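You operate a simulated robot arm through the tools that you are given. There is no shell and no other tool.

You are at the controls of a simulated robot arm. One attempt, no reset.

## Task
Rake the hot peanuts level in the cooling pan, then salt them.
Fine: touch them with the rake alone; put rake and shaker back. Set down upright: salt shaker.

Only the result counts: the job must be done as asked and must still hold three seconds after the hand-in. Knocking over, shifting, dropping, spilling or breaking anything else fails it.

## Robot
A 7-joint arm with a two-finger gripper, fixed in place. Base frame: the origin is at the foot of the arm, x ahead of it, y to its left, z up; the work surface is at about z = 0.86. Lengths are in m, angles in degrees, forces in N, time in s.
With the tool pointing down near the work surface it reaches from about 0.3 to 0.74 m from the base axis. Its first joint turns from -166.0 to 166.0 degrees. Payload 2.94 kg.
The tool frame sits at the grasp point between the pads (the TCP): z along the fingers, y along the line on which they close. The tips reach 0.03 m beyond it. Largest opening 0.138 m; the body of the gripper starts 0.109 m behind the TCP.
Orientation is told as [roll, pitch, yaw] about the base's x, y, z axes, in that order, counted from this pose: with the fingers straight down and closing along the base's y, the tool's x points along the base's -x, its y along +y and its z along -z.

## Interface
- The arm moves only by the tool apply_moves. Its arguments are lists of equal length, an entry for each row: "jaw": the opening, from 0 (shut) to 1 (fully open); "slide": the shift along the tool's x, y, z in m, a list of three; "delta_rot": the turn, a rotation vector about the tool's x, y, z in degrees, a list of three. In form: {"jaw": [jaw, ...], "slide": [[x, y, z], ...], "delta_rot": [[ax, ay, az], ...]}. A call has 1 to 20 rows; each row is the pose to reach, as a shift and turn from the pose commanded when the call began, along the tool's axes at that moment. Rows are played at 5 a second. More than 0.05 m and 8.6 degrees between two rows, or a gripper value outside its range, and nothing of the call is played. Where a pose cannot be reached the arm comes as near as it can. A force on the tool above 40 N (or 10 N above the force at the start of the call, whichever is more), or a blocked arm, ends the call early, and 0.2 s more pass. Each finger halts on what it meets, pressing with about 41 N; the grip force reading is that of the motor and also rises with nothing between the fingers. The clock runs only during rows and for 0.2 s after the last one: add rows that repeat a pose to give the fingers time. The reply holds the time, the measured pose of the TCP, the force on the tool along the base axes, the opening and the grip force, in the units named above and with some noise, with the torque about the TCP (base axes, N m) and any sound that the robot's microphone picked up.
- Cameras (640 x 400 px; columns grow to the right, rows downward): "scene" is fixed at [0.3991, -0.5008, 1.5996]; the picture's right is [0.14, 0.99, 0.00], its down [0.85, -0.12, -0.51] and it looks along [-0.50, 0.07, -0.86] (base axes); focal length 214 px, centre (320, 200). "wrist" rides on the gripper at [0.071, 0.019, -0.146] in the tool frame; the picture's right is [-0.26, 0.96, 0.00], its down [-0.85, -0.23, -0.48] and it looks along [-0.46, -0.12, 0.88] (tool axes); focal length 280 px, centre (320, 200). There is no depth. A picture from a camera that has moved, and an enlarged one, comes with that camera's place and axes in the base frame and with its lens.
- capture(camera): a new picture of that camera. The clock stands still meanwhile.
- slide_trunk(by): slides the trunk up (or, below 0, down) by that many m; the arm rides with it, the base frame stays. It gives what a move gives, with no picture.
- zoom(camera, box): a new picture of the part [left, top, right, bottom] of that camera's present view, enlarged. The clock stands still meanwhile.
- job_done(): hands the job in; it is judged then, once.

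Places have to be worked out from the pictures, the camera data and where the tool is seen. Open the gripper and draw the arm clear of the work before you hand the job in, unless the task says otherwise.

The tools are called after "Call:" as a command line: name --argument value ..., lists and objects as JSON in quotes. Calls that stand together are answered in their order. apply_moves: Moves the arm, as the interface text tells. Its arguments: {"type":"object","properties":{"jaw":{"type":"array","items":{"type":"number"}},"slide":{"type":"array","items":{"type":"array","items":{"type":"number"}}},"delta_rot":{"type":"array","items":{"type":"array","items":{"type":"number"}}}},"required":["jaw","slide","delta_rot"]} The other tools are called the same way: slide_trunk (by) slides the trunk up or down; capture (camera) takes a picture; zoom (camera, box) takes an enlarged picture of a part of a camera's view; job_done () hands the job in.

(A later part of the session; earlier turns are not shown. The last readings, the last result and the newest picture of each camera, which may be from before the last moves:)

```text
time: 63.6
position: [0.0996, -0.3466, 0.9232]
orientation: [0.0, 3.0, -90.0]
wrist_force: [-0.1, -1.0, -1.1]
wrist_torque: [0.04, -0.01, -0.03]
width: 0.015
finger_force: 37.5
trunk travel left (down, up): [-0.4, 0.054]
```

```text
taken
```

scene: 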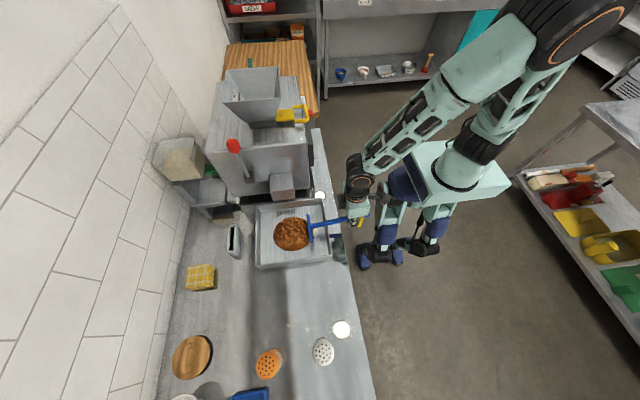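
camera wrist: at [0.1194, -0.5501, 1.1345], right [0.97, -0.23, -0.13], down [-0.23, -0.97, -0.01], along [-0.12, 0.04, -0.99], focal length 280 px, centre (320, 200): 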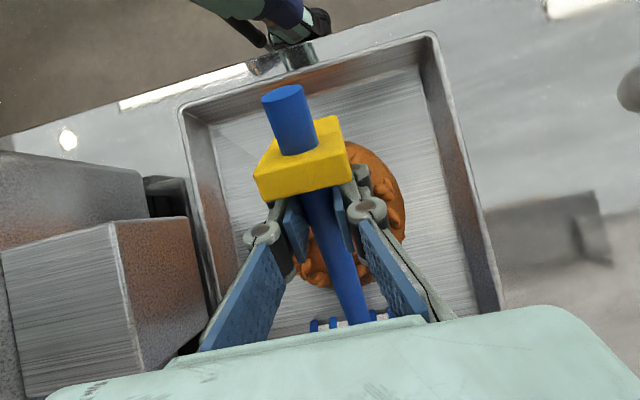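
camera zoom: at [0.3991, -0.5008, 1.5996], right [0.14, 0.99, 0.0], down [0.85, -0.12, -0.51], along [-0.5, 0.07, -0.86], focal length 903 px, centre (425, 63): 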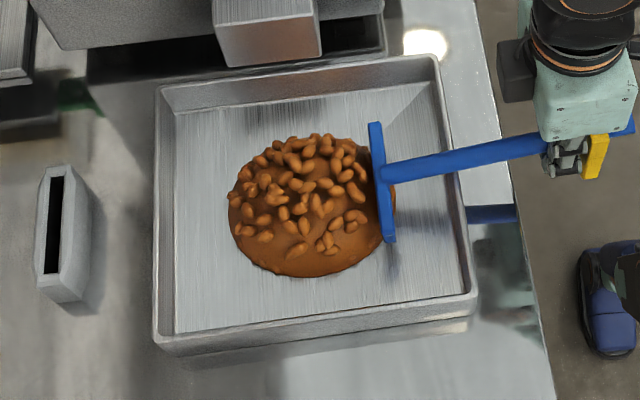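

The mound outline matches the first picture almost exactly. I'll lift the rake fully out of the pan, in case a stroke only counts once the rake leaves the heap, and look again from closer.

Call:
apply_moves --jaw '[0, 0, 0, 0, 0]' --slide '[[0.002, 0, -0.04], [0.004, 0, -0.08], [0.004, 0.0, -0.11], [0.004, 0, -0.11], [0.004, 0, -0.11]]' --delta_rot '[[0, 0, 0], [0, 0, 0], [0, 0, 0], [0, 0, 0], [0, 0, 0]]'

Call:
zoom --camera "scene" --box '[262, 200, 332, 260]'

Call:
capture --camera "wrist"

```text
time: 64.8
position: [0.0996, -0.3481, 1.0323]
orientation: [-0.1, 3.0, -89.9]
wrist_force: [-0.1, -0.4, -0.1]
wrist_torque: [0.05, 0.0, -0.01]
width: 0.0151
finger_force: 37.7
trunk travel left (down, up): [-0.4, 0.054]
```

```text
6.67 times, centred on (297, 230) of scene
camera zoom: at [0.3991, -0.5008, 1.5996], right [0.14, 0.99, 0.0], down [0.85, -0.12, -0.51], along [-0.5, 0.07, -0.86], focal length 1430 px, centre (473, 0)
```

zoom: 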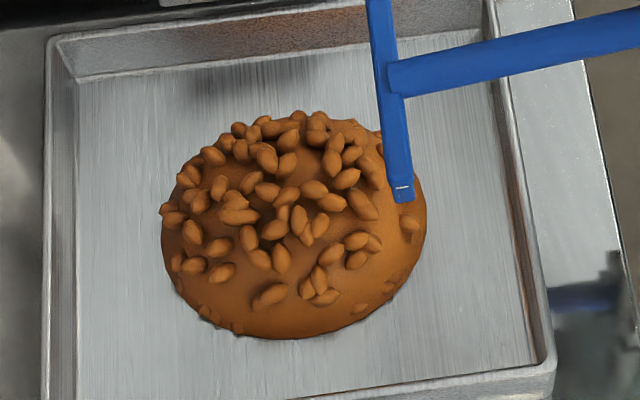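

```text
taken
camera wrist: at [0.1183, -0.286, 1.182], right [0.96, -0.26, -0.01], down [-0.23, -0.87, 0.43], along [-0.12, -0.41, -0.9], focal length 280 px, centre (320, 200)
```

wrist: 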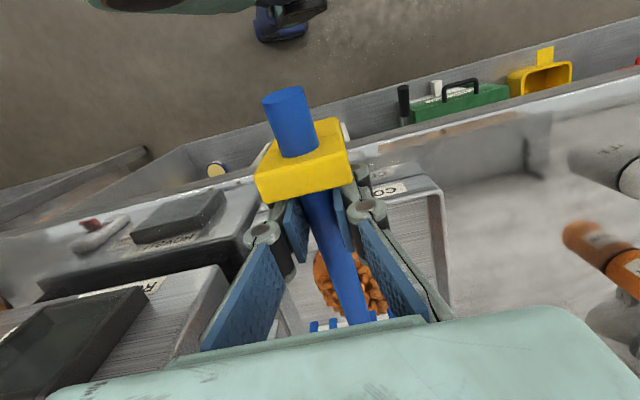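

Unmistakably unchanged. One thing not yet tried is real tine-to-floor contact while moving: I'll go behind the heap again at 30°, press lightly (about 5–8 N) and pull through to the front.

Call:
apply_moves --jaw '[0, 0, 0, 0, 0, 0, 0, 0, 0, 0, 0, 0, 0, 0, 0, 0, 0]' --slide '[[-0.0449, 0, -0.0024], [-0.0899, 0, -0.0047], [-0.1348, 0, -0.0071], [-0.1803, 0, 0.0006], [-0.1915, 0, 0.023], [-0.1926, 0, 0.0454], [-0.1931, 0, 0.0554], [-0.1762, 0, 0.0563], [-0.1592, 0, 0.0571], [-0.1422, 0, 0.058], [-0.1252, 0, 0.0589], [-0.1083, 0, 0.0598], [-0.0913, 0, 0.0607], [-0.0743, 0, 0.0616], [-0.0573, 0, 0.0625], [-0.0403, 0, 0.0634], [-0.0234, 0, 0.0643]]' --delta_rot '[[0, 7, 0], [0, 14, 0], [0, 21, 0], [0, 27, 0], [0, 27, 0], [0, 27, 0], [0, 27, 0], [0, 27, 0], [0, 27, 0], [0, 27, 0], [0, 27, 0], [0, 27, 0], [0, 27, 0], [0, 27, 0], [0, 27, 0], [0, 27, 0], [0, 27, 0]]'

Call:
zoom --camera "scene" --box '[250, 190, 340, 280]'

```text
time: 68.4
position: [0.0994, -0.3682, 0.9679]
orientation: [0.0, 30.0, -90.0]
wrist_force: [0.1, 0.8, 3.6]
wrist_torque: [-0.59, 0.02, -0.03]
width: 0.015
finger_force: 37.7
trunk travel left (down, up): [-0.4, 0.054]
```

```text
4.44 times, centred on (295, 235) of scene
camera zoom: at [0.3991, -0.5008, 1.5996], right [0.14, 0.99, 0.0], down [0.85, -0.12, -0.51], along [-0.5, 0.07, -0.86], focal length 953 px, centre (431, 44)
```

zoom: 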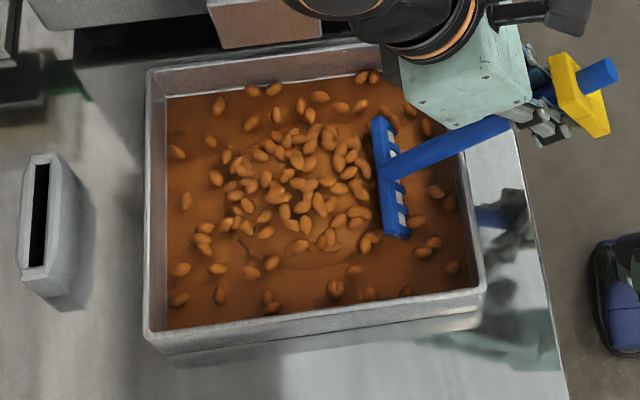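

That worked: with light floor contact the mound spread out over the whole pan, leaving only a low rise in the middle. I'll continue with contact strokes, now pushing back toward -y at the same height.

Call:
apply_moves --jaw '[0, 0, 0, 0, 0, 0, 0, 0, 0, 0]' --slide '[[-0.0147, 0, -0.0085], [-0.0294, 0, -0.017], [-0.0442, 0, -0.0255], [-0.0589, 0, -0.034], [-0.0736, 0, -0.0425], [-0.0883, 0, -0.051], [-0.1031, 0, -0.0595], [-0.1178, 0, -0.068], [-0.1325, 0, -0.0765], [-0.1446, 0, -0.0835]]' --delta_rot '[[0, 0, 0], [0, 0, 0], [0, 0, 0], [0, 0, 0], [0, 0, 0], [0, 0, 0], [0, 0, 0], [0, 0, 0], [0, 0, 0], [0, 0, 0]]'

Call:
zoom --camera "scene" --box '[250, 190, 340, 280]'

Call:
capture --camera "wrist"

```text
time: 70.6
position: [0.099, -0.5357, 0.9676]
orientation: [0.0, 29.9, -90.0]
wrist_force: [-0.7, 0.3, -0.5]
wrist_torque: [0.06, -0.02, 0.0]
width: 0.0149
finger_force: 38.0
trunk travel left (down, up): [-0.4, 0.054]
```

```text
4.44 times, centred on (295, 235) of scene
camera zoom: at [0.3991, -0.5008, 1.5996], right [0.14, 0.99, 0.0], down [0.85, -0.12, -0.51], along [-0.5, 0.07, -0.86], focal length 953 px, centre (431, 44)
```

zoom: 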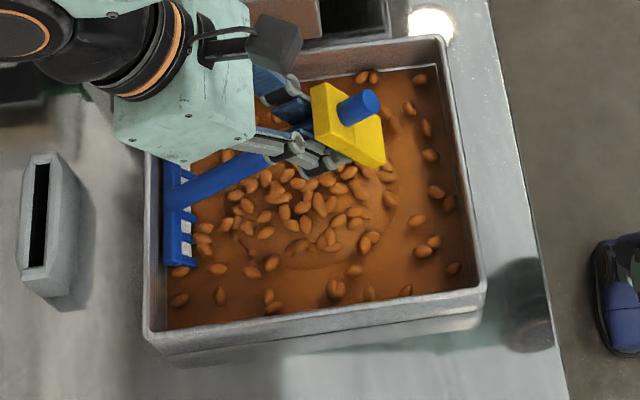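

```text
taken
camera wrist: at [0.119, -0.5476, 1.1293], right [0.97, -0.23, -0.13], down [-0.23, -0.97, -0.01], along [-0.12, 0.04, -0.99], focal length 280 px, centre (320, 200)
```

wrist: 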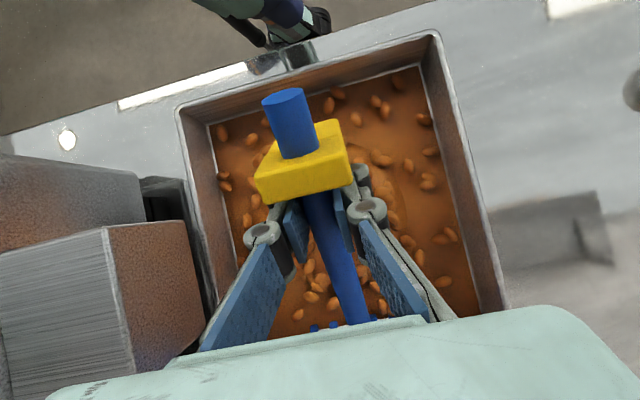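

The rise is visibly lower. I'll do a contact pull along the +x lane (x≈0.135), shift across at the front, and push back along the left lane (x≈0.07).

Call:
apply_moves --jaw '[0, 0, 0, 0, 0, 0, 0, 0, 0, 0, 0, 0, 0, 0, 0, 0, 0, 0, 0, 0]' --slide '[[0, 0.0175, 0], [0, 0.035, 0], [-0.0008, 0.035, 0.0013], [0.014, 0.035, 0.0097], [0.0288, 0.035, 0.018], [0.0437, 0.035, 0.0264], [0.0584, 0.035, 0.0348], [0.0732, 0.035, 0.0431], [0.088, 0.035, 0.0515], [0.1029, 0.035, 0.0599], [0.1176, 0.035, 0.0683], [0.1324, 0.035, 0.0766], [0.1446, 0.035, 0.0835], [0.1446, 0.005, 0.0835], [0.1446, -0.03, 0.0835], [0.1176, -0.03, 0.0683], [0.088, -0.03, 0.0515], [0.0584, -0.03, 0.0348], [0.0288, -0.03, 0.018], [-0.0008, -0.03, 0.0013]]' --delta_rot '[[0, 0, 0], [0, 0, 0], [0, 0, 0], [0, 0, 0], [0, 0, 0], [0, 0, 0], [0, 0, 0], [0, 0, 0], [0, 0, 0], [0, 0, 0], [0, 0, 0], [0, 0, 0], [0, 0, 0], [0, 0, 0], [0, 0, 0], [0, 0, 0], [0, 0, 0], [0, 0, 0], [0, 0, 0], [0, 0, 0]]'

Call:
zoom --camera "scene" --box '[250, 190, 340, 280]'

Call:
capture --camera "wrist"

```text
time: 74.8
position: [0.0682, -0.5352, 0.968]
orientation: [0.0, 30.0, -90.1]
wrist_force: [-0.6, -0.5, 3.0]
wrist_torque: [-0.52, 0.02, -0.1]
width: 0.0147
finger_force: 37.8
trunk travel left (down, up): [-0.4, 0.054]
```

```text
4.44 times, centred on (295, 235) of scene
camera zoom: at [0.3991, -0.5008, 1.5996], right [0.14, 0.99, 0.0], down [0.85, -0.12, -0.51], along [-0.5, 0.07, -0.86], focal length 953 px, centre (431, 44)
```

zoom: 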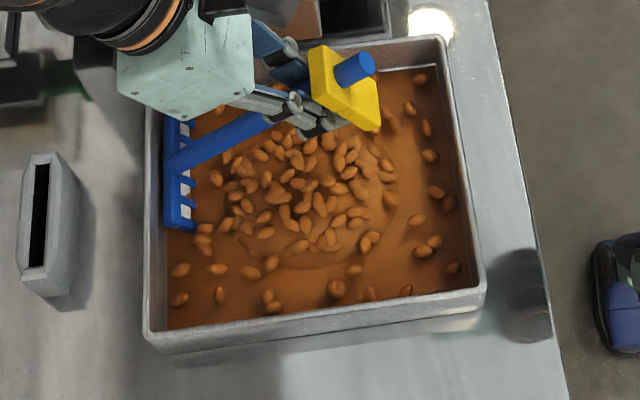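

```text
taken
camera wrist: at [0.0882, -0.5468, 1.1286], right [0.96, -0.23, -0.13], down [-0.23, -0.97, -0.01], along [-0.12, 0.04, -0.99], focal length 280 px, centre (320, 200)
```

wrist: 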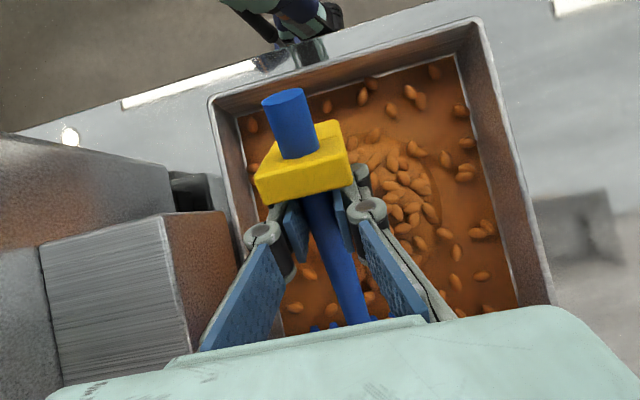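

Contact was present at the end of this stroke (3 N). A faint central rise still shows, so I'll zoom in to judge how high it still is.

Call:
zoom --camera "scene" --box '[268, 205, 328, 265]'

Call:
zoom --camera "wrist" --box '[240, 50, 540, 330]'

```text
6.67 times, centred on (298, 235) of scene
camera zoom: at [0.3991, -0.5008, 1.5996], right [0.14, 0.99, 0.0], down [0.85, -0.12, -0.51], along [-0.5, 0.07, -0.86], focal length 1430 px, centre (467, -33)
```

zoom: 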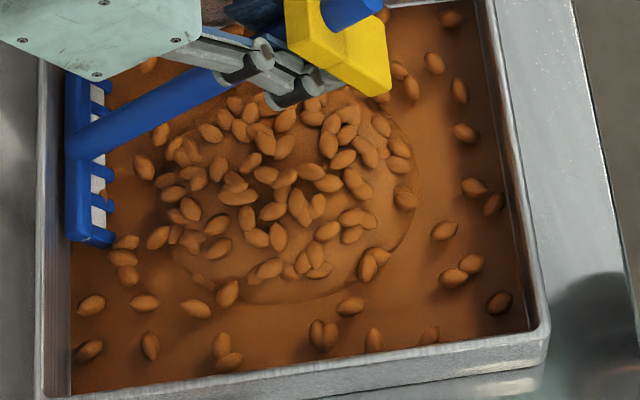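

```text
1.43 times, centred on (390, 190) of wrist
camera zoom: at [0.0882, -0.5468, 1.1286], right [0.96, -0.23, -0.13], down [-0.23, -0.97, -0.01], along [-0.12, 0.04, -0.99], focal length 401 px, centre (220, 214)
```

zoom: 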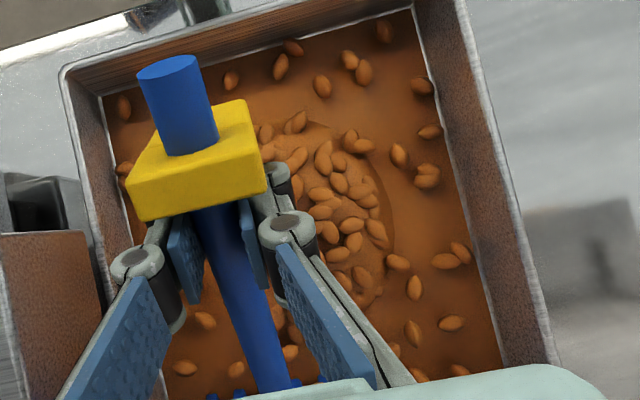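

There is now an even layer with a remaining low rise in the middle. I'll run another centre-lane pull and push with the same light floor contact.

Call:
apply_moves --jaw '[0, 0, 0, 0, 0, 0, 0, 0, 0, 0, 0, 0, 0, 0, 0, 0, 0, 0, 0, 0]' --slide '[[0.001, 0.015, -0.0017], [0.001, 0.03, -0.0017], [0, 0.03, 0], [0.0148, 0.03, 0.0084], [0.0296, 0.03, 0.0168], [0.0443, 0.03, 0.0252], [0.0591, 0.03, 0.0336], [0.0739, 0.03, 0.042], [0.0887, 0.03, 0.0504], [0.1035, 0.03, 0.0588], [0.1183, 0.03, 0.0672], [0.133, 0.03, 0.0756], [0.1452, 0.03, 0.0825], [0.1243, 0.03, 0.0706], [0.1035, 0.03, 0.0588], [0.0826, 0.03, 0.0469], [0.0618, 0.03, 0.0351], [0.0409, 0.03, 0.0232], [0.02, 0.03, 0.0114], [0, 0.03, 0]]' --delta_rot '[[0, 0, 0], [0, 0, 0], [0, 0, 0], [0, 0, 0], [0, 0, 0], [0, 0, 0], [0, 0, 0], [0, 0, 0], [0, 0, 0], [0, 0, 0], [0, 0, 0], [0, 0, 0], [0, 0, 0], [0, 0, 0], [0, 0, 0], [0, 0, 0], [0, 0, 0], [0, 0, 0], [0, 0, 0], [0, 0, 0]]'

Call:
zoom --camera "scene" --box '[268, 205, 328, 265]'

Call:
zoom --camera "wrist" --box '[180, 30, 480, 330]'

```text
time: 79.0
position: [0.1009, -0.536, 0.967]
orientation: [0.0, 29.9, -89.9]
wrist_force: [-0.4, -0.7, 1.8]
wrist_torque: [-0.33, -0.02, -0.05]
width: 0.0147
finger_force: 38.1
trunk travel left (down, up): [-0.4, 0.054]
```

```text
6.67 times, centred on (298, 235) of scene
camera zoom: at [0.3991, -0.5008, 1.5996], right [0.14, 0.99, 0.0], down [0.85, -0.12, -0.51], along [-0.5, 0.07, -0.86], focal length 1430 px, centre (467, -33)
```

zoom: 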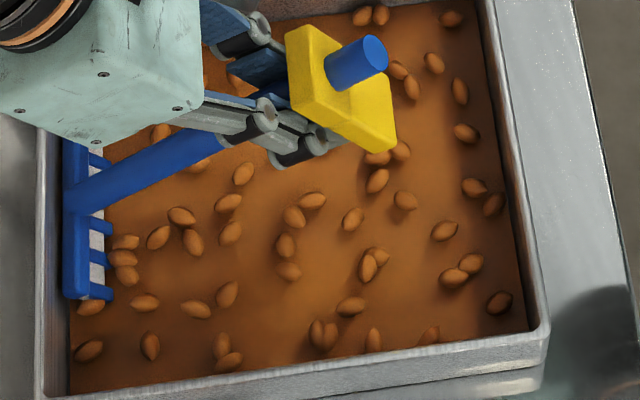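

```text
1.33 times, centred on (330, 180) of wrist
camera zoom: at [0.1188, -0.5474, 1.1284], right [0.97, -0.23, -0.13], down [-0.23, -0.97, -0.01], along [-0.12, 0.04, -0.99], focal length 374 px, centre (307, 227)
```

zoom: 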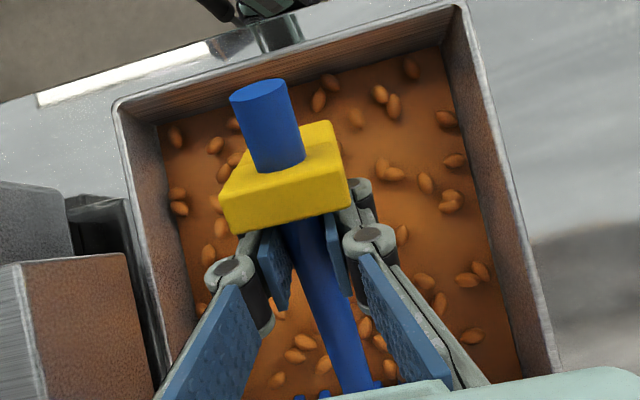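

The peanuts are now level across the whole pan. I'll lift the rake out and carry it back above its original spot, rotating it back to level on the way.

Call:
apply_moves --jaw '[0, 0, 0, 0, 0, 0, 0, 0, 0]' --slide '[[0.015, 0, -0.026], [0.03, 0, -0.052], [0.03, 0.045, -0.052], [0.0275, 0.09, -0.0476], [0.0225, 0.135, -0.039], [0.015, 0.18, -0.026], [0.0059, 0.2214, -0.0023], [-0.0116, 0.2214, 0.028], [-0.0191, 0.2214, 0.041]]' --delta_rot '[[0, 0, 0], [0, 0, 0], [0, -6, 0], [0, -12, 0], [0, -18, 0], [0, -24, 0], [0, -30, 0], [0, -30, 0], [0, -30, 0]]'

Call:
zoom --camera "scene" --box '[245, 275, 345, 338]'

Call:
zoom --camera "wrist" --box '[200, 0, 460, 330]'

Call:
zoom --camera "scene" --box '[240, 185, 350, 280]'

```text
time: 81.0
position: [0.3212, -0.5314, 0.9208]
orientation: [0.0, 0.0, -89.9]
wrist_force: [-0.7, -0.1, -0.5]
wrist_torque: [0.04, -0.01, -0.01]
width: 0.015
finger_force: 37.9
trunk travel left (down, up): [-0.4, 0.054]
```

```text
6.35 times, centred on (295, 306) of scene
camera zoom: at [0.3991, -0.5008, 1.5996], right [0.14, 0.99, 0.0], down [0.85, -0.12, -0.51], along [-0.5, 0.07, -0.86], focal length 1362 px, centre (479, -476)
```

zoom: 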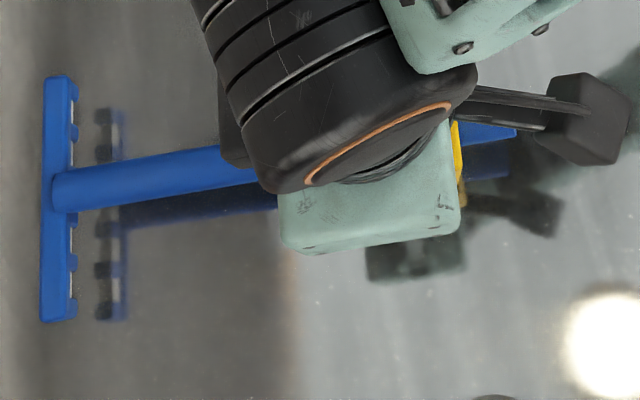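

```text
1.21 times, centred on (330, 165) of wrist
camera zoom: at [0.3403, -0.4608, 1.0662], right [0.96, -0.26, 0.0], down [-0.23, -0.85, 0.48], along [-0.12, -0.46, -0.88], focal length 340 px, centre (308, 242)
```

zoom: 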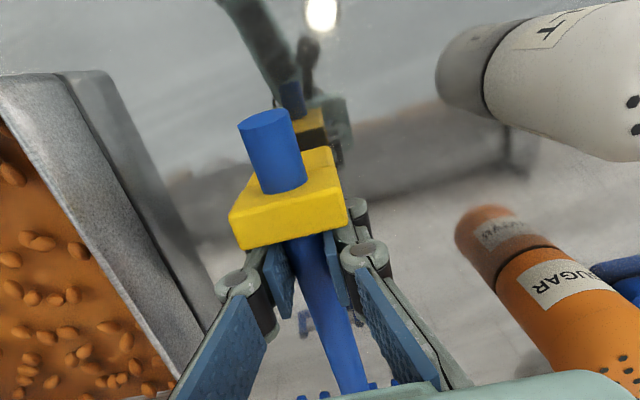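

```text
4.21 times, centred on (295, 232) of scene
camera zoom: at [0.3991, -0.5008, 1.5996], right [0.14, 0.99, 0.0], down [0.85, -0.12, -0.51], along [-0.5, 0.07, -0.86], focal length 903 px, centre (425, 63)
```

zoom: 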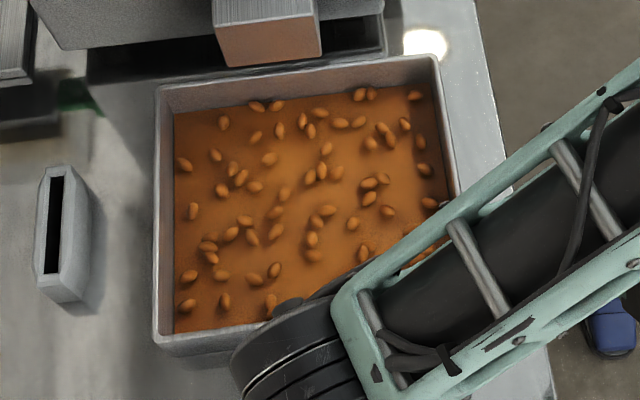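

The pan is level and undisturbed. The rake slid about 4–5 mm along the grip and tipped head-up by roughly 3° from the floor contact, so I'll compensate with a -3° turn and a small +y shift while lowering close to the table, then check.

Call:
apply_moves --jaw '[0, 0, 0, 0]' --slide '[[0.002, 0, 0.006], [0.0045, 0, 0.012], [0.0045, 0, 0.0192], [0.0045, 0, 0.0192]]' --delta_rot '[[0, -1.5, 0], [0, -3, 0], [0, -3, 0], [0, -3, 0]]'

Call:
zoom --camera "scene" --box '[245, 275, 345, 338]'

Call:
zoom --camera "wrist" --box '[200, 0, 460, 330]'

```text
time: 82.0
position: [0.3205, -0.5275, 0.9018]
orientation: [0.1, -2.9, -90.0]
wrist_force: [-0.4, -0.1, -0.3]
wrist_torque: [0.04, 0.02, -0.02]
width: 0.0144
finger_force: 37.7
trunk travel left (down, up): [-0.4, 0.054]
```

```text
6.35 times, centred on (295, 306) of scene
camera zoom: at [0.3991, -0.5008, 1.5996], right [0.14, 0.99, 0.0], down [0.85, -0.12, -0.51], along [-0.5, 0.07, -0.86], focal length 1362 px, centre (479, -476)
```

zoom: 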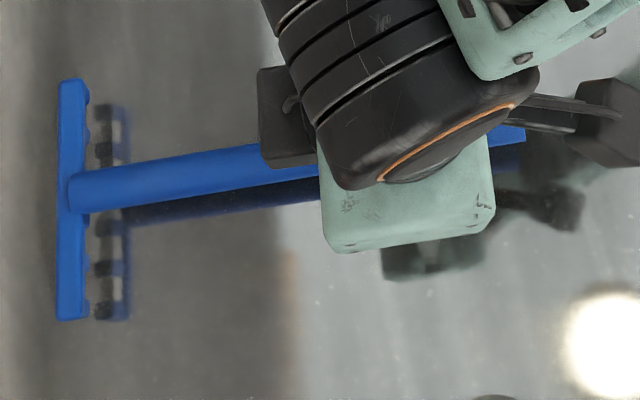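

```text
1.21 times, centred on (330, 165) of wrist
camera zoom: at [0.3404, -0.4494, 1.0438], right [0.96, -0.26, 0.01], down [-0.23, -0.82, 0.52], along [-0.12, -0.5, -0.85], focal length 340 px, centre (308, 242)
```

zoom: 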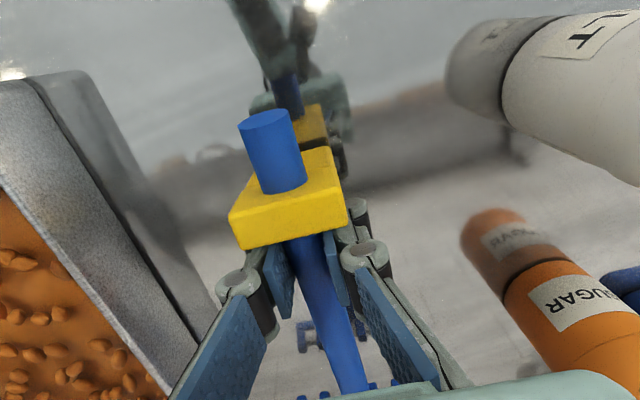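

The head is still higher than it should be by roughly 13 mm, so the rake had rotated more in the grip than I estimated. I'll rotate a further -5° in place and recheck before lowering.

Call:
apply_moves --jaw '[0, 0, 0]' --slide '[[0, 0, 0], [0, 0, 0], [0, 0, 0]]' --delta_rot '[[0, -2.5, 0], [0, -5, 0], [0, -5, 0]]'

Call:
zoom --camera "scene" --box '[245, 275, 345, 338]'

Call:
zoom --camera "wrist" --box '[200, 0, 460, 330]'

```text
time: 82.8
position: [0.321, -0.5276, 0.9019]
orientation: [0.0, -7.9, -90.0]
wrist_force: [0.4, -0.9, -0.2]
wrist_torque: [0.04, 0.0, 0.01]
width: 0.0152
finger_force: 37.3
trunk travel left (down, up): [-0.4, 0.054]
```

```text
6.35 times, centred on (295, 306) of scene
camera zoom: at [0.3991, -0.5008, 1.5996], right [0.14, 0.99, 0.0], down [0.85, -0.12, -0.51], along [-0.5, 0.07, -0.86], focal length 1362 px, centre (479, -476)
```

zoom: 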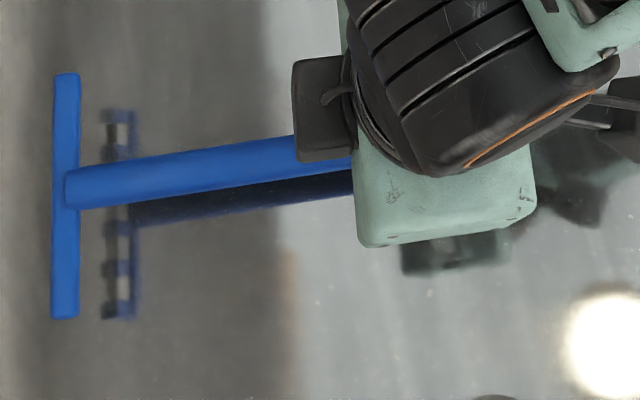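

```text
1.21 times, centred on (330, 165) of wrist
camera zoom: at [0.3401, -0.4372, 1.0366], right [0.96, -0.26, 0.04], down [-0.23, -0.77, 0.59], along [-0.13, -0.58, -0.81], focal length 340 px, centre (308, 242)
```

zoom: 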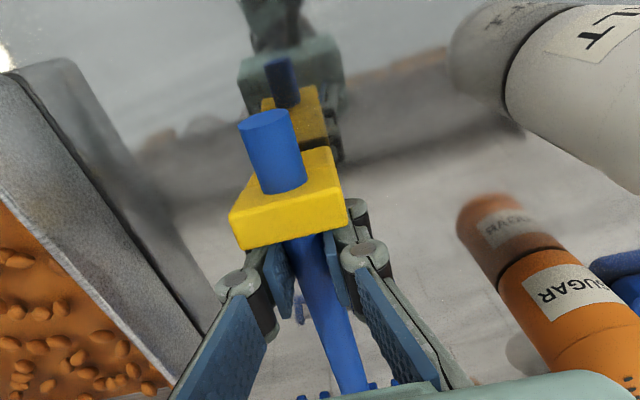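

I had the sign wrong — turning negative raised the head (consistent with the measured heights), so the right attitude is about +3°. I'll rotate back by +11° in place and recheck.

Call:
apply_moves --jaw '[0, 0, 0, 0]' --slide '[[0, 0, 0], [0, 0, 0], [0, 0, 0], [0, 0, 0]]' --delta_rot '[[0, 4, 0], [0, 8, 0], [0, 11, 0], [0, 11, 0]]'

Call:
zoom --camera "scene" --box '[245, 275, 345, 338]'

Call:
zoom --camera "wrist" --box '[200, 0, 460, 330]'

```text
time: 83.8
position: [0.3218, -0.528, 0.9021]
orientation: [0.1, 3.0, -90.0]
wrist_force: [0.9, -0.1, -0.8]
wrist_torque: [0.08, 0.05, -0.01]
width: 0.0151
finger_force: 38.1
trunk travel left (down, up): [-0.4, 0.054]
```

```text
6.35 times, centred on (295, 306) of scene
camera zoom: at [0.3991, -0.5008, 1.5996], right [0.14, 0.99, 0.0], down [0.85, -0.12, -0.51], along [-0.5, 0.07, -0.86], focal length 1362 px, centre (479, -476)
```

zoom: 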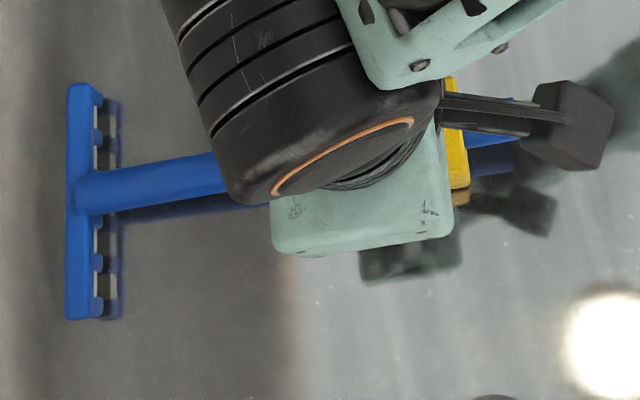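

```text
1.21 times, centred on (330, 165) of wrist
camera zoom: at [0.34, -0.4649, 1.0516], right [0.97, -0.26, -0.01], down [-0.23, -0.87, 0.43], along [-0.12, -0.41, -0.9], focal length 340 px, centre (308, 242)
```

zoom: 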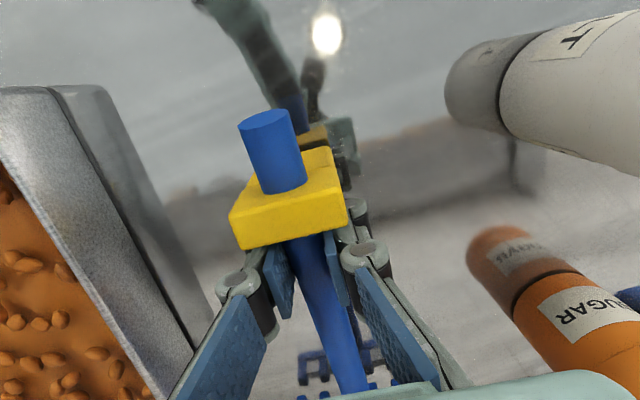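

The rake's attitude now matches its original rest pose, hovering about 7 mm up. I'll lower it gently and check contact.

Call:
apply_moves --jaw '[0, 0, 0, 0]' --slide '[[-0.0001, 0, 0.003], [-0.0003, 0, 0.005], [-0.0004, 0, 0.007], [-0.0004, 0, 0.007]]' --delta_rot '[[0, 0, 0], [0, 0, 0], [0, 0, 0], [0, 0, 0]]'

Call:
zoom --camera "scene" --box '[245, 275, 345, 338]'

Call:
zoom --camera "wrist" --box '[200, 0, 460, 330]'

```text
time: 84.8
position: [0.322, -0.5282, 0.896]
orientation: [-0.1, 3.0, -90.0]
wrist_force: [-0.7, 0.3, -1.6]
wrist_torque: [0.05, 0.0, -0.03]
width: 0.0149
finger_force: 37.9
trunk travel left (down, up): [-0.4, 0.054]
```

```text
6.35 times, centred on (295, 306) of scene
camera zoom: at [0.3991, -0.5008, 1.5996], right [0.14, 0.99, 0.0], down [0.85, -0.12, -0.51], along [-0.5, 0.07, -0.86], focal length 1362 px, centre (479, -476)
```

zoom: 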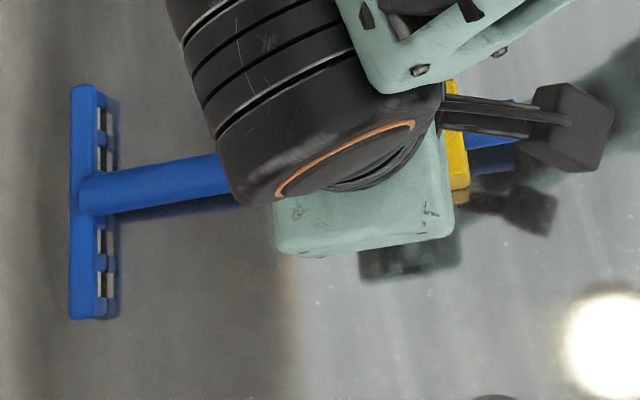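

```text
1.21 times, centred on (330, 165) of wrist
camera zoom: at [0.3399, -0.4648, 1.0447], right [0.97, -0.26, -0.01], down [-0.23, -0.87, 0.43], along [-0.12, -0.41, -0.9], focal length 340 px, centre (308, 242)
```

zoom: 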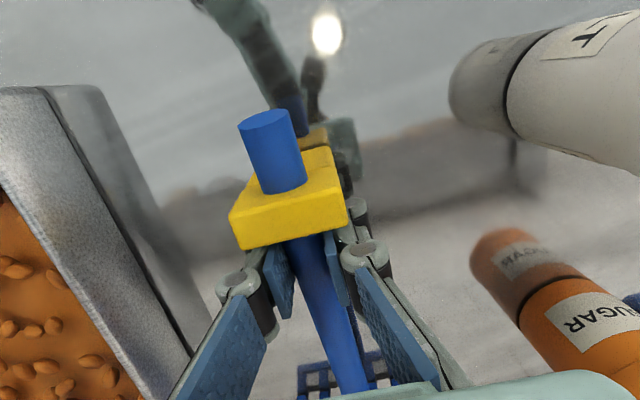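

Almost down; the head is within a millimetre or two of its original image position and there's no contact force yet. I'll lower another 2 mm.

Call:
apply_moves --jaw '[0, 0, 0]' --slide '[[0, 0, 0.001], [-0.0001, 0, 0.002], [-0.0001, 0, 0.002]]' --delta_rot '[[0, 0, 0], [0, 0, 0], [0, 0, 0]]'

Call:
zoom --camera "scene" --box '[245, 275, 345, 338]'

```text
time: 85.6
position: [0.3211, -0.5281, 0.8953]
orientation: [0.1, 3.0, -90.0]
wrist_force: [-1.0, 0.6, 3.4]
wrist_torque: [-0.77, 0.04, -0.04]
width: 0.0151
finger_force: 38.0
trunk travel left (down, up): [-0.4, 0.054]
```

```text
6.35 times, centred on (295, 306) of scene
camera zoom: at [0.3991, -0.5008, 1.5996], right [0.14, 0.99, 0.0], down [0.85, -0.12, -0.51], along [-0.5, 0.07, -0.86], focal length 1362 px, centre (479, -476)
```

zoom: 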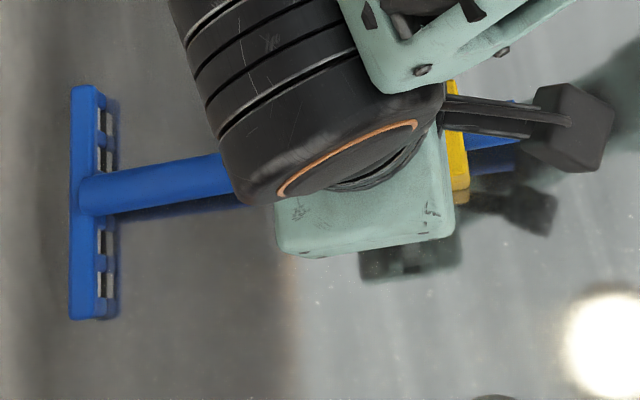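

The tines are on the table (about 4–5 N), with the rake back at its original place. I'll open the jaw to release it.

Call:
apply_moves --jaw '[0.12, 0.2, 0.3, 0.4, 0.45, 0.45]' --slide '[[0, 0, 0], [0, 0, 0], [0, 0, 0], [0, 0, 0], [0, 0, 0], [0, 0, 0]]' --delta_rot '[[0, 0, 0], [0, 0, 0], [0, 0, 0], [0, 0, 0], [0, 0, 0], [0, 0, 0]]'

Call:
zoom --camera "scene" --box '[245, 275, 345, 338]'

Call:
zoom --camera "wrist" --box '[200, 0, 460, 330]'

```text
time: 87.0
position: [0.3212, -0.5275, 0.8933]
orientation: [0.0, 3.0, -90.0]
wrist_force: [0.3, 0.7, 0.1]
wrist_torque: [0.02, -0.01, 0.01]
width: 0.0623
finger_force: 0.1
trunk travel left (down, up): [-0.4, 0.054]
```

```text
6.35 times, centred on (295, 306) of scene
camera zoom: at [0.3991, -0.5008, 1.5996], right [0.14, 0.99, 0.0], down [0.85, -0.12, -0.51], along [-0.5, 0.07, -0.86], focal length 1362 px, centre (479, -476)
```

zoom: 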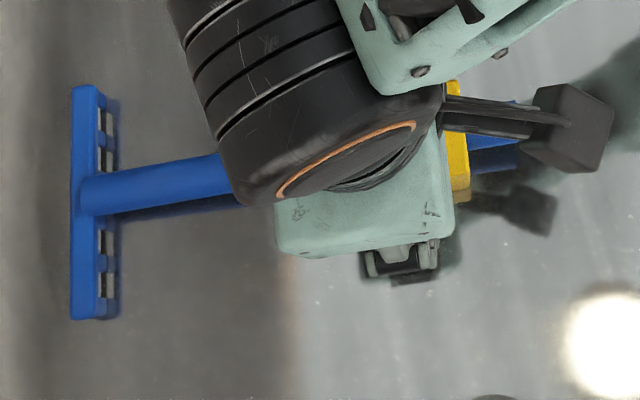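

```text
1.21 times, centred on (330, 165) of wrist
camera zoom: at [0.3399, -0.4646, 1.0428], right [0.96, -0.26, -0.01], down [-0.23, -0.87, 0.43], along [-0.12, -0.41, -0.9], focal length 340 px, centre (308, 242)
```

zoom: 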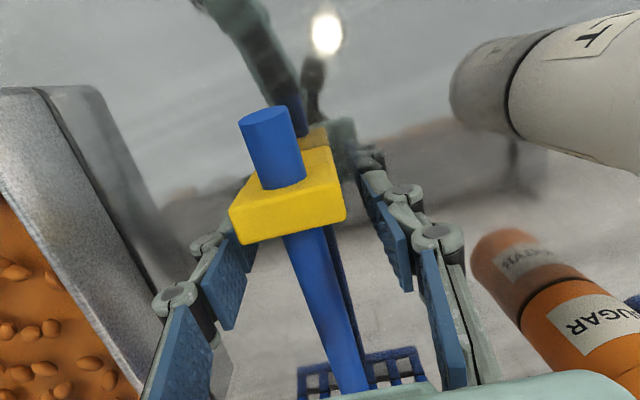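

The rake is released and resting in its original spot, essentially within 2 mm. I'll raise the hand straight up clear of it and take fresh pictures for the salt step.

Call:
apply_moves --jaw '[0.45, 0.45, 0.45, 0.45, 0.45, 0.45]' --slide '[[0.0016, 0, -0.03], [0.0039, 0, -0.075], [0.0063, 0, -0.12], [0.0086, 0, -0.165], [0.011, 0, -0.21], [0.0131, 0, -0.25]]' --delta_rot '[[0, 0, 0], [0, 0, 0], [0, 0, 0], [0, 0, 0], [0, -3, 0], [0, -3, 0]]'

Call:
capture --camera "wrist"

Call:
capture --camera "scene"

```text
time: 88.4
position: [0.321, -0.5267, 1.1438]
orientation: [0.0, 0.0, -90.1]
wrist_force: [-0.5, 0.2, 0.4]
wrist_torque: [0.0, -0.01, 0.02]
width: 0.0622
finger_force: 0.1
trunk travel left (down, up): [-0.4, 0.054]
```

```text
taken
camera wrist: at [0.3395, -0.4558, 1.2893], right [0.96, -0.26, 0.0], down [-0.23, -0.85, 0.48], along [-0.13, -0.46, -0.88], focal length 280 px, centre (320, 200)
```

wrist: 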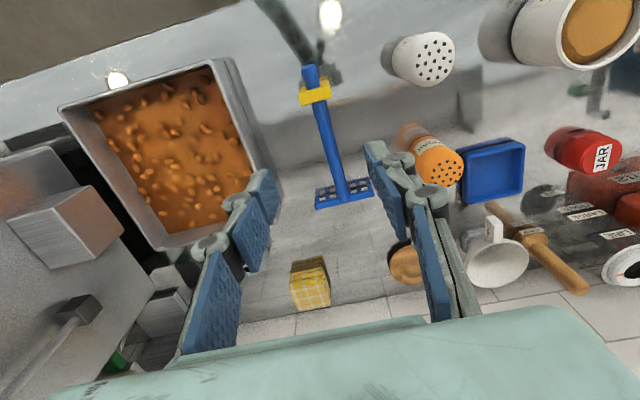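

```text
taken
```

scene: 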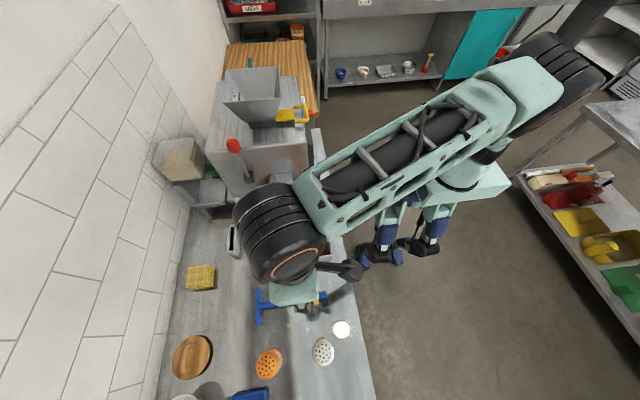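

All objects are in place, and the salt shaker's top is at about (0.453, -0.496, 0.947), diameter about 0.05. I'll grip it from the side so it can be rolled upside down over the pan, which first needs the tool turned half round; I'll start that turn while moving to open space.

Call:
apply_moves --jaw '[0.5, 0.536, 0.536, 0.536, 0.536, 0.536, 0.536, 0.536, 0.536, 0.536, 0.536]' --slide '[[0.011, 0.007, 0], [0.022, 0.014, 0], [0.033, 0.021, 0], [0.044, 0.028, 0], [0.055, 0.035, 0], [0.066, 0.042, 0], [0.077, 0.049, 0], [0.088, 0.056, 0], [0.099, 0.063, 0], [0.11, 0.07, 0], [0.12, 0.077, 0]]' --delta_rot '[[0, 0, -8.2], [0, 0, -16.4], [0, 0, -24.6], [0, 0, -32.8], [0, 0, -41], [0, 0, -49.2], [0, 0, -57.4], [0, 0, -65.6], [0, 0, -73.8], [0, 0, -82], [0, 0, -90]]'

Call:
capture --camera "scene"

```text
time: 90.8
position: [0.3968, -0.4071, 1.1434]
orientation: [0.0, 0.0, 0.1]
wrist_force: [-0.7, 0.4, -0.1]
wrist_torque: [0.03, 0.02, -0.02]
width: 0.0742
finger_force: 0.1
trunk travel left (down, up): [-0.4, 0.054]
```

```text
taken
```

scene: 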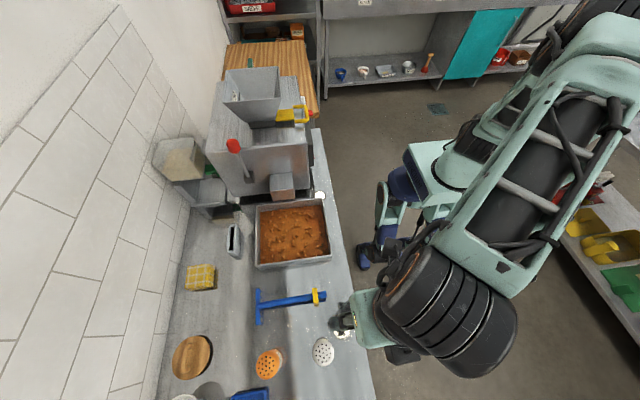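

Yaw is now 0. I'll continue the turn by another 90° in place.

Call:
apply_moves --jaw '[0.536, 0.536, 0.536, 0.536, 0.536, 0.536, 0.536, 0.536, 0.536, 0.536, 0.536]' --slide '[[0, 0, 0], [0, 0, 0], [0, 0, 0], [0, 0, 0], [0, 0, 0], [0, 0, 0], [0, 0, 0], [0, 0, 0], [0, 0, 0], [0, 0, 0], [0, 0, 0]]' --delta_rot '[[0, 0, -8.2], [0, 0, -16.4], [0, 0, -24.6], [0, 0, -32.8], [0, 0, -41], [0, 0, -49.2], [0, 0, -57.4], [0, 0, -65.6], [0, 0, -73.8], [0, 0, -82], [0, 0, -90]]'

Call:
capture --camera "scene"

Call:
capture --camera "wrist"

```text
time: 93.2
position: [0.3978, -0.4079, 1.1432]
orientation: [0.0, 0.0, 90.1]
wrist_force: [0.4, 0.6, -0.1]
wrist_torque: [0.02, -0.01, 0.0]
width: 0.0742
finger_force: 0.1
trunk travel left (down, up): [-0.4, 0.054]
```

```text
taken
```

scene: 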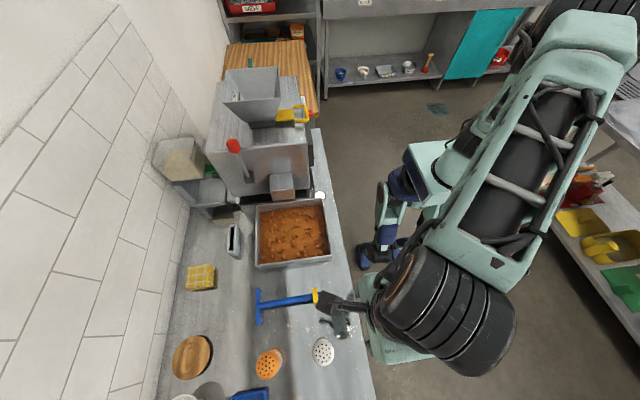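

```text
taken
camera wrist: at [0.3784, -0.4788, 1.2892], right [-0.97, 0.26, 0.0], down [0.23, 0.85, 0.48], along [0.12, 0.46, -0.88], focal length 280 px, centre (320, 200)
```

wrist: 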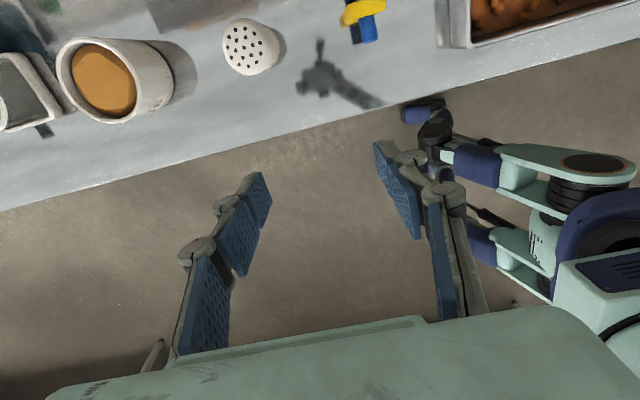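

The turn is complete (yaw +90) with the work area undisturbed. Now I'll pitch the tool 60° so the fingers point toward -y and 30° downward, moving to a stand-off point in front of the salt shaker.

Call:
apply_moves --jaw '[0.536, 0.536, 0.536, 0.536, 0.536, 0.536, 0.536, 0.536, 0.536]' --slide '[[-0.006, -0.007, 0.008], [-0.012, -0.014, 0.016], [-0.018, -0.021, 0.024], [-0.024, -0.028, 0.032], [-0.03, -0.035, 0.04], [-0.036, -0.042, 0.048], [-0.042, -0.049, 0.056], [-0.048, -0.0557, 0.064], [-0.048, -0.0557, 0.064]]' --delta_rot '[[0, 7.5, 0], [0, 15, 0], [0, 22.5, 0], [0, 30, 0], [0, 37.5, 0], [0, 45, 0], [0, 52.5, 0], [0, 60, 0], [0, 60, 0]]'

Call:
capture --camera "scene"

Call:
capture --camera "wrist"

```text
time: 95.2
position: [0.4536, -0.3596, 1.081]
orientation: [-0.1, 60.1, 89.9]
wrist_force: [-0.3, 0.3, 0.0]
wrist_torque: [-0.04, -0.03, -0.01]
width: 0.0736
finger_force: 0.1
trunk travel left (down, up): [-0.4, 0.054]
```

```text
taken
```

scene: 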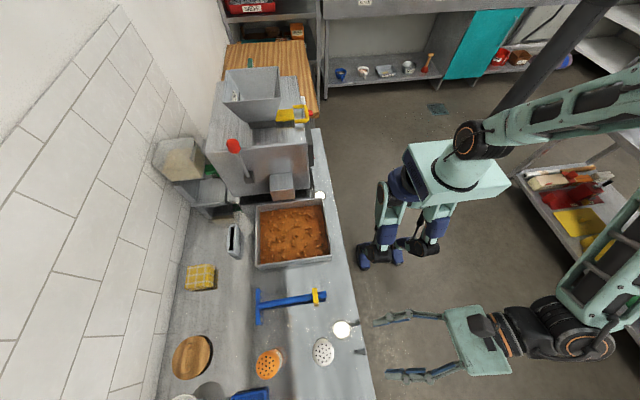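

```text
taken
camera wrist: at [0.434, -0.2685, 1.2135], right [-0.97, 0.13, -0.23], down [0.23, 0.84, -0.5], along [0.12, -0.53, -0.84], focal length 280 px, centre (320, 200)
```

wrist: 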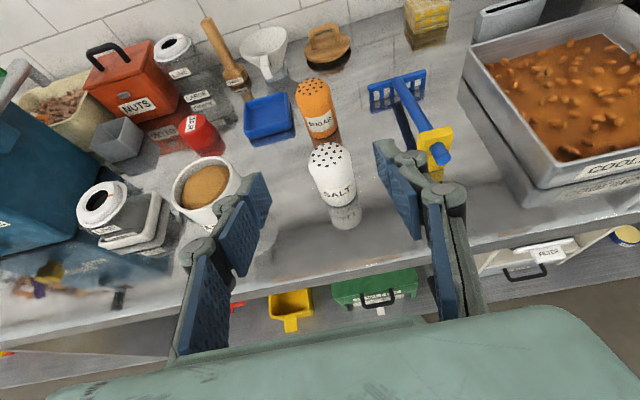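

The pitched view confirms the label SALT and puts the shaker's axis at about (0.454, -0.497), centred between the fingers, with the waste bin's edge near x≈0.52. I'll move to a pre-grasp point 10 cm short of it along the tool axis.

Call:
apply_moves --jaw '[0.55, 0.55, 0.55, 0.55, 0.55]' --slide '[[-0.0188, 0, 0.0255], [-0.0376, 0, 0.051], [-0.0563, 0, 0.0765], [-0.0751, -0.0005, 0.102], [-0.0751, -0.0005, 0.102]]' --delta_rot '[[0, 0, 0], [0, 0, 0], [0, 0, 0], [0, 0, 0], [0, 0, 0]]'

Call:
capture --camera "wrist"

Call:
zoom --camera "scene" --box '[240, 280, 500, 400]'

```text
time: 96.4
position: [0.4542, -0.4102, 0.9624]
orientation: [0.0, 60.0, 90.1]
wrist_force: [0.2, 0.7, -0.2]
wrist_torque: [0.02, 0.01, -0.01]
width: 0.0761
finger_force: 0.0
trunk travel left (down, up): [-0.4, 0.054]
```

```text
taken
camera wrist: at [0.4348, -0.3198, 1.0974], right [-0.97, 0.13, -0.23], down [0.23, 0.84, -0.5], along [0.12, -0.53, -0.84], focal length 280 px, centre (320, 200)
```

wrist: 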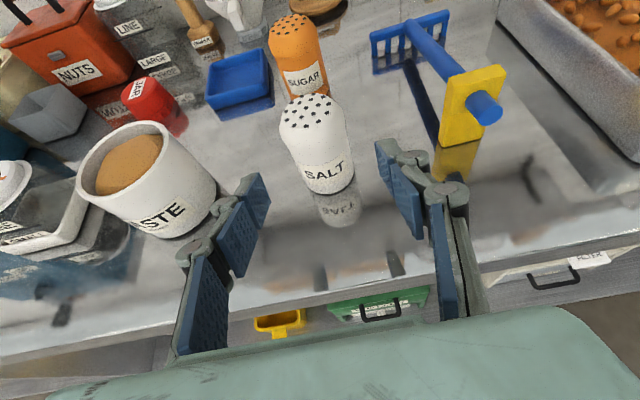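

```text
2.46 times, centred on (370, 340) of scene
camera zoom: at [0.3991, -0.5008, 1.5996], right [0.14, 0.99, 0.0], down [0.85, -0.12, -0.51], along [-0.5, 0.07, -0.86], focal length 528 px, centre (197, -145)
```

zoom: 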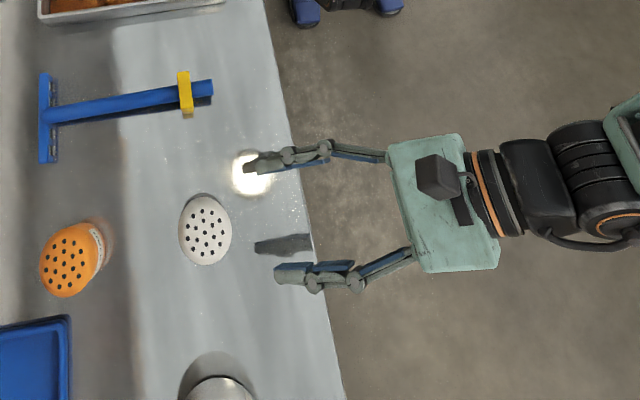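

The shaker's axis lies midway between the fingers (x≈0.453) and the bin is clear. I'll advance 10 cm along the tool axis so the pads straddle the shaker at about z=0.914.

Call:
apply_moves --jaw '[0.55, 0.55, 0.55, 0.55, 0.55, 0.55]' --slide '[[0.0002, 0.0003, 0.02], [0.0004, 0.0007, 0.04], [0.0005, 0.0007, 0.06], [0.0007, 0.0007, 0.08], [0.0009, 0.0007, 0.1003], [0.0009, 0.0007, 0.1003]]' --delta_rot '[[0, 0, 0], [0, 0, 0], [0, 0, 0], [0, 0, 0], [0, 0, 0], [0, 0, 0]]'

Call:
capture --camera "wrist"

Call:
zoom --camera "scene" --box '[260, 300, 420, 400]'

```text
time: 97.8
position: [0.4532, -0.4976, 0.9144]
orientation: [0.0, 60.1, 90.0]
wrist_force: [-0.9, -0.1, -0.8]
wrist_torque: [-0.03, 0.02, -0.04]
width: 0.0761
finger_force: 0.0
trunk travel left (down, up): [-0.4, 0.054]
```

```text
taken
camera wrist: at [0.4345, -0.407, 1.0478], right [-0.96, 0.13, -0.23], down [0.23, 0.84, -0.5], along [0.12, -0.53, -0.84], focal length 280 px, centre (320, 200)
```

wrist: 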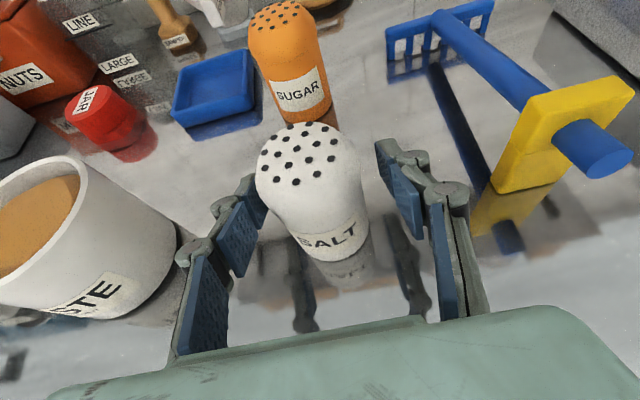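

```text
4.00 times, centred on (340, 350) of scene
camera zoom: at [0.3991, -0.5008, 1.5996], right [0.14, 0.99, 0.0], down [0.85, -0.12, -0.51], along [-0.5, 0.07, -0.86], focal length 858 px, centre (240, -400)
```

zoom: 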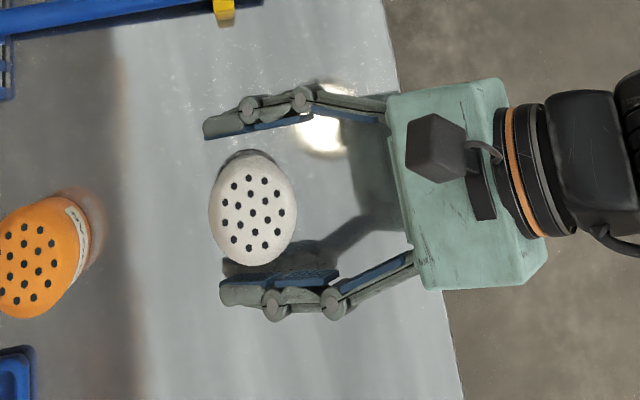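

The shaker sits between the pads with clearance on both sides. I'll close the jaw on it.

Call:
apply_moves --jaw '[0.48, 0.42, 0.36, 0.3, 0.2, 0.1, 0, 0]' --slide '[[0, 0, 0], [0, 0, 0], [0, 0, 0], [0, 0, 0], [0, 0, 0], [0, 0, 0], [0, 0, 0], [0, 0, 0]]' --delta_rot '[[0, 0, 0], [0, 0, 0], [0, 0, 0], [0, 0, 0], [0, 0, 0], [0, 0, 0], [0, 0, 0], [0, 0, 0]]'

Call:
capture --camera "wrist"

Call:
zoom --camera "scene" --box '[260, 300, 420, 400]'

```text
time: 99.6
position: [0.4534, -0.4967, 0.9148]
orientation: [0.0, 60.0, 90.0]
wrist_force: [-0.2, 0.4, 0.4]
wrist_torque: [0.0, -0.04, 0.02]
width: 0.0515
finger_force: 40.9
trunk travel left (down, up): [-0.4, 0.054]
```

```text
taken
camera wrist: at [0.4346, -0.4066, 1.048], right [-0.96, 0.13, -0.23], down [0.23, 0.84, -0.5], along [0.12, -0.53, -0.84], focal length 280 px, centre (320, 200)
```

wrist: 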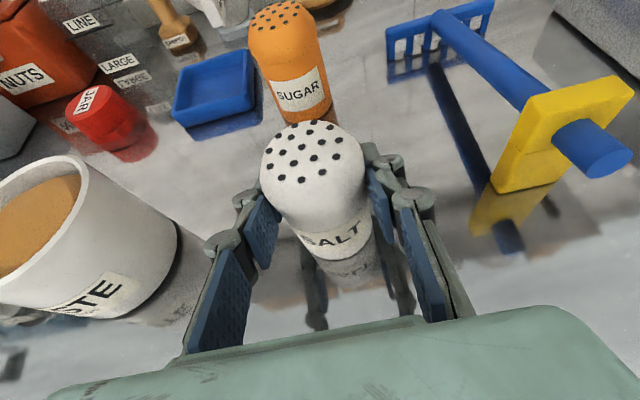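

```text
4.00 times, centred on (340, 350) of scene
camera zoom: at [0.3991, -0.5008, 1.5996], right [0.14, 0.99, 0.0], down [0.85, -0.12, -0.51], along [-0.5, 0.07, -0.86], focal length 858 px, centre (240, -400)
```

zoom: 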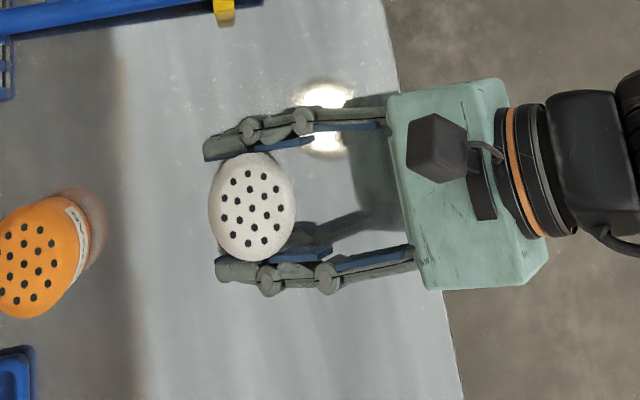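

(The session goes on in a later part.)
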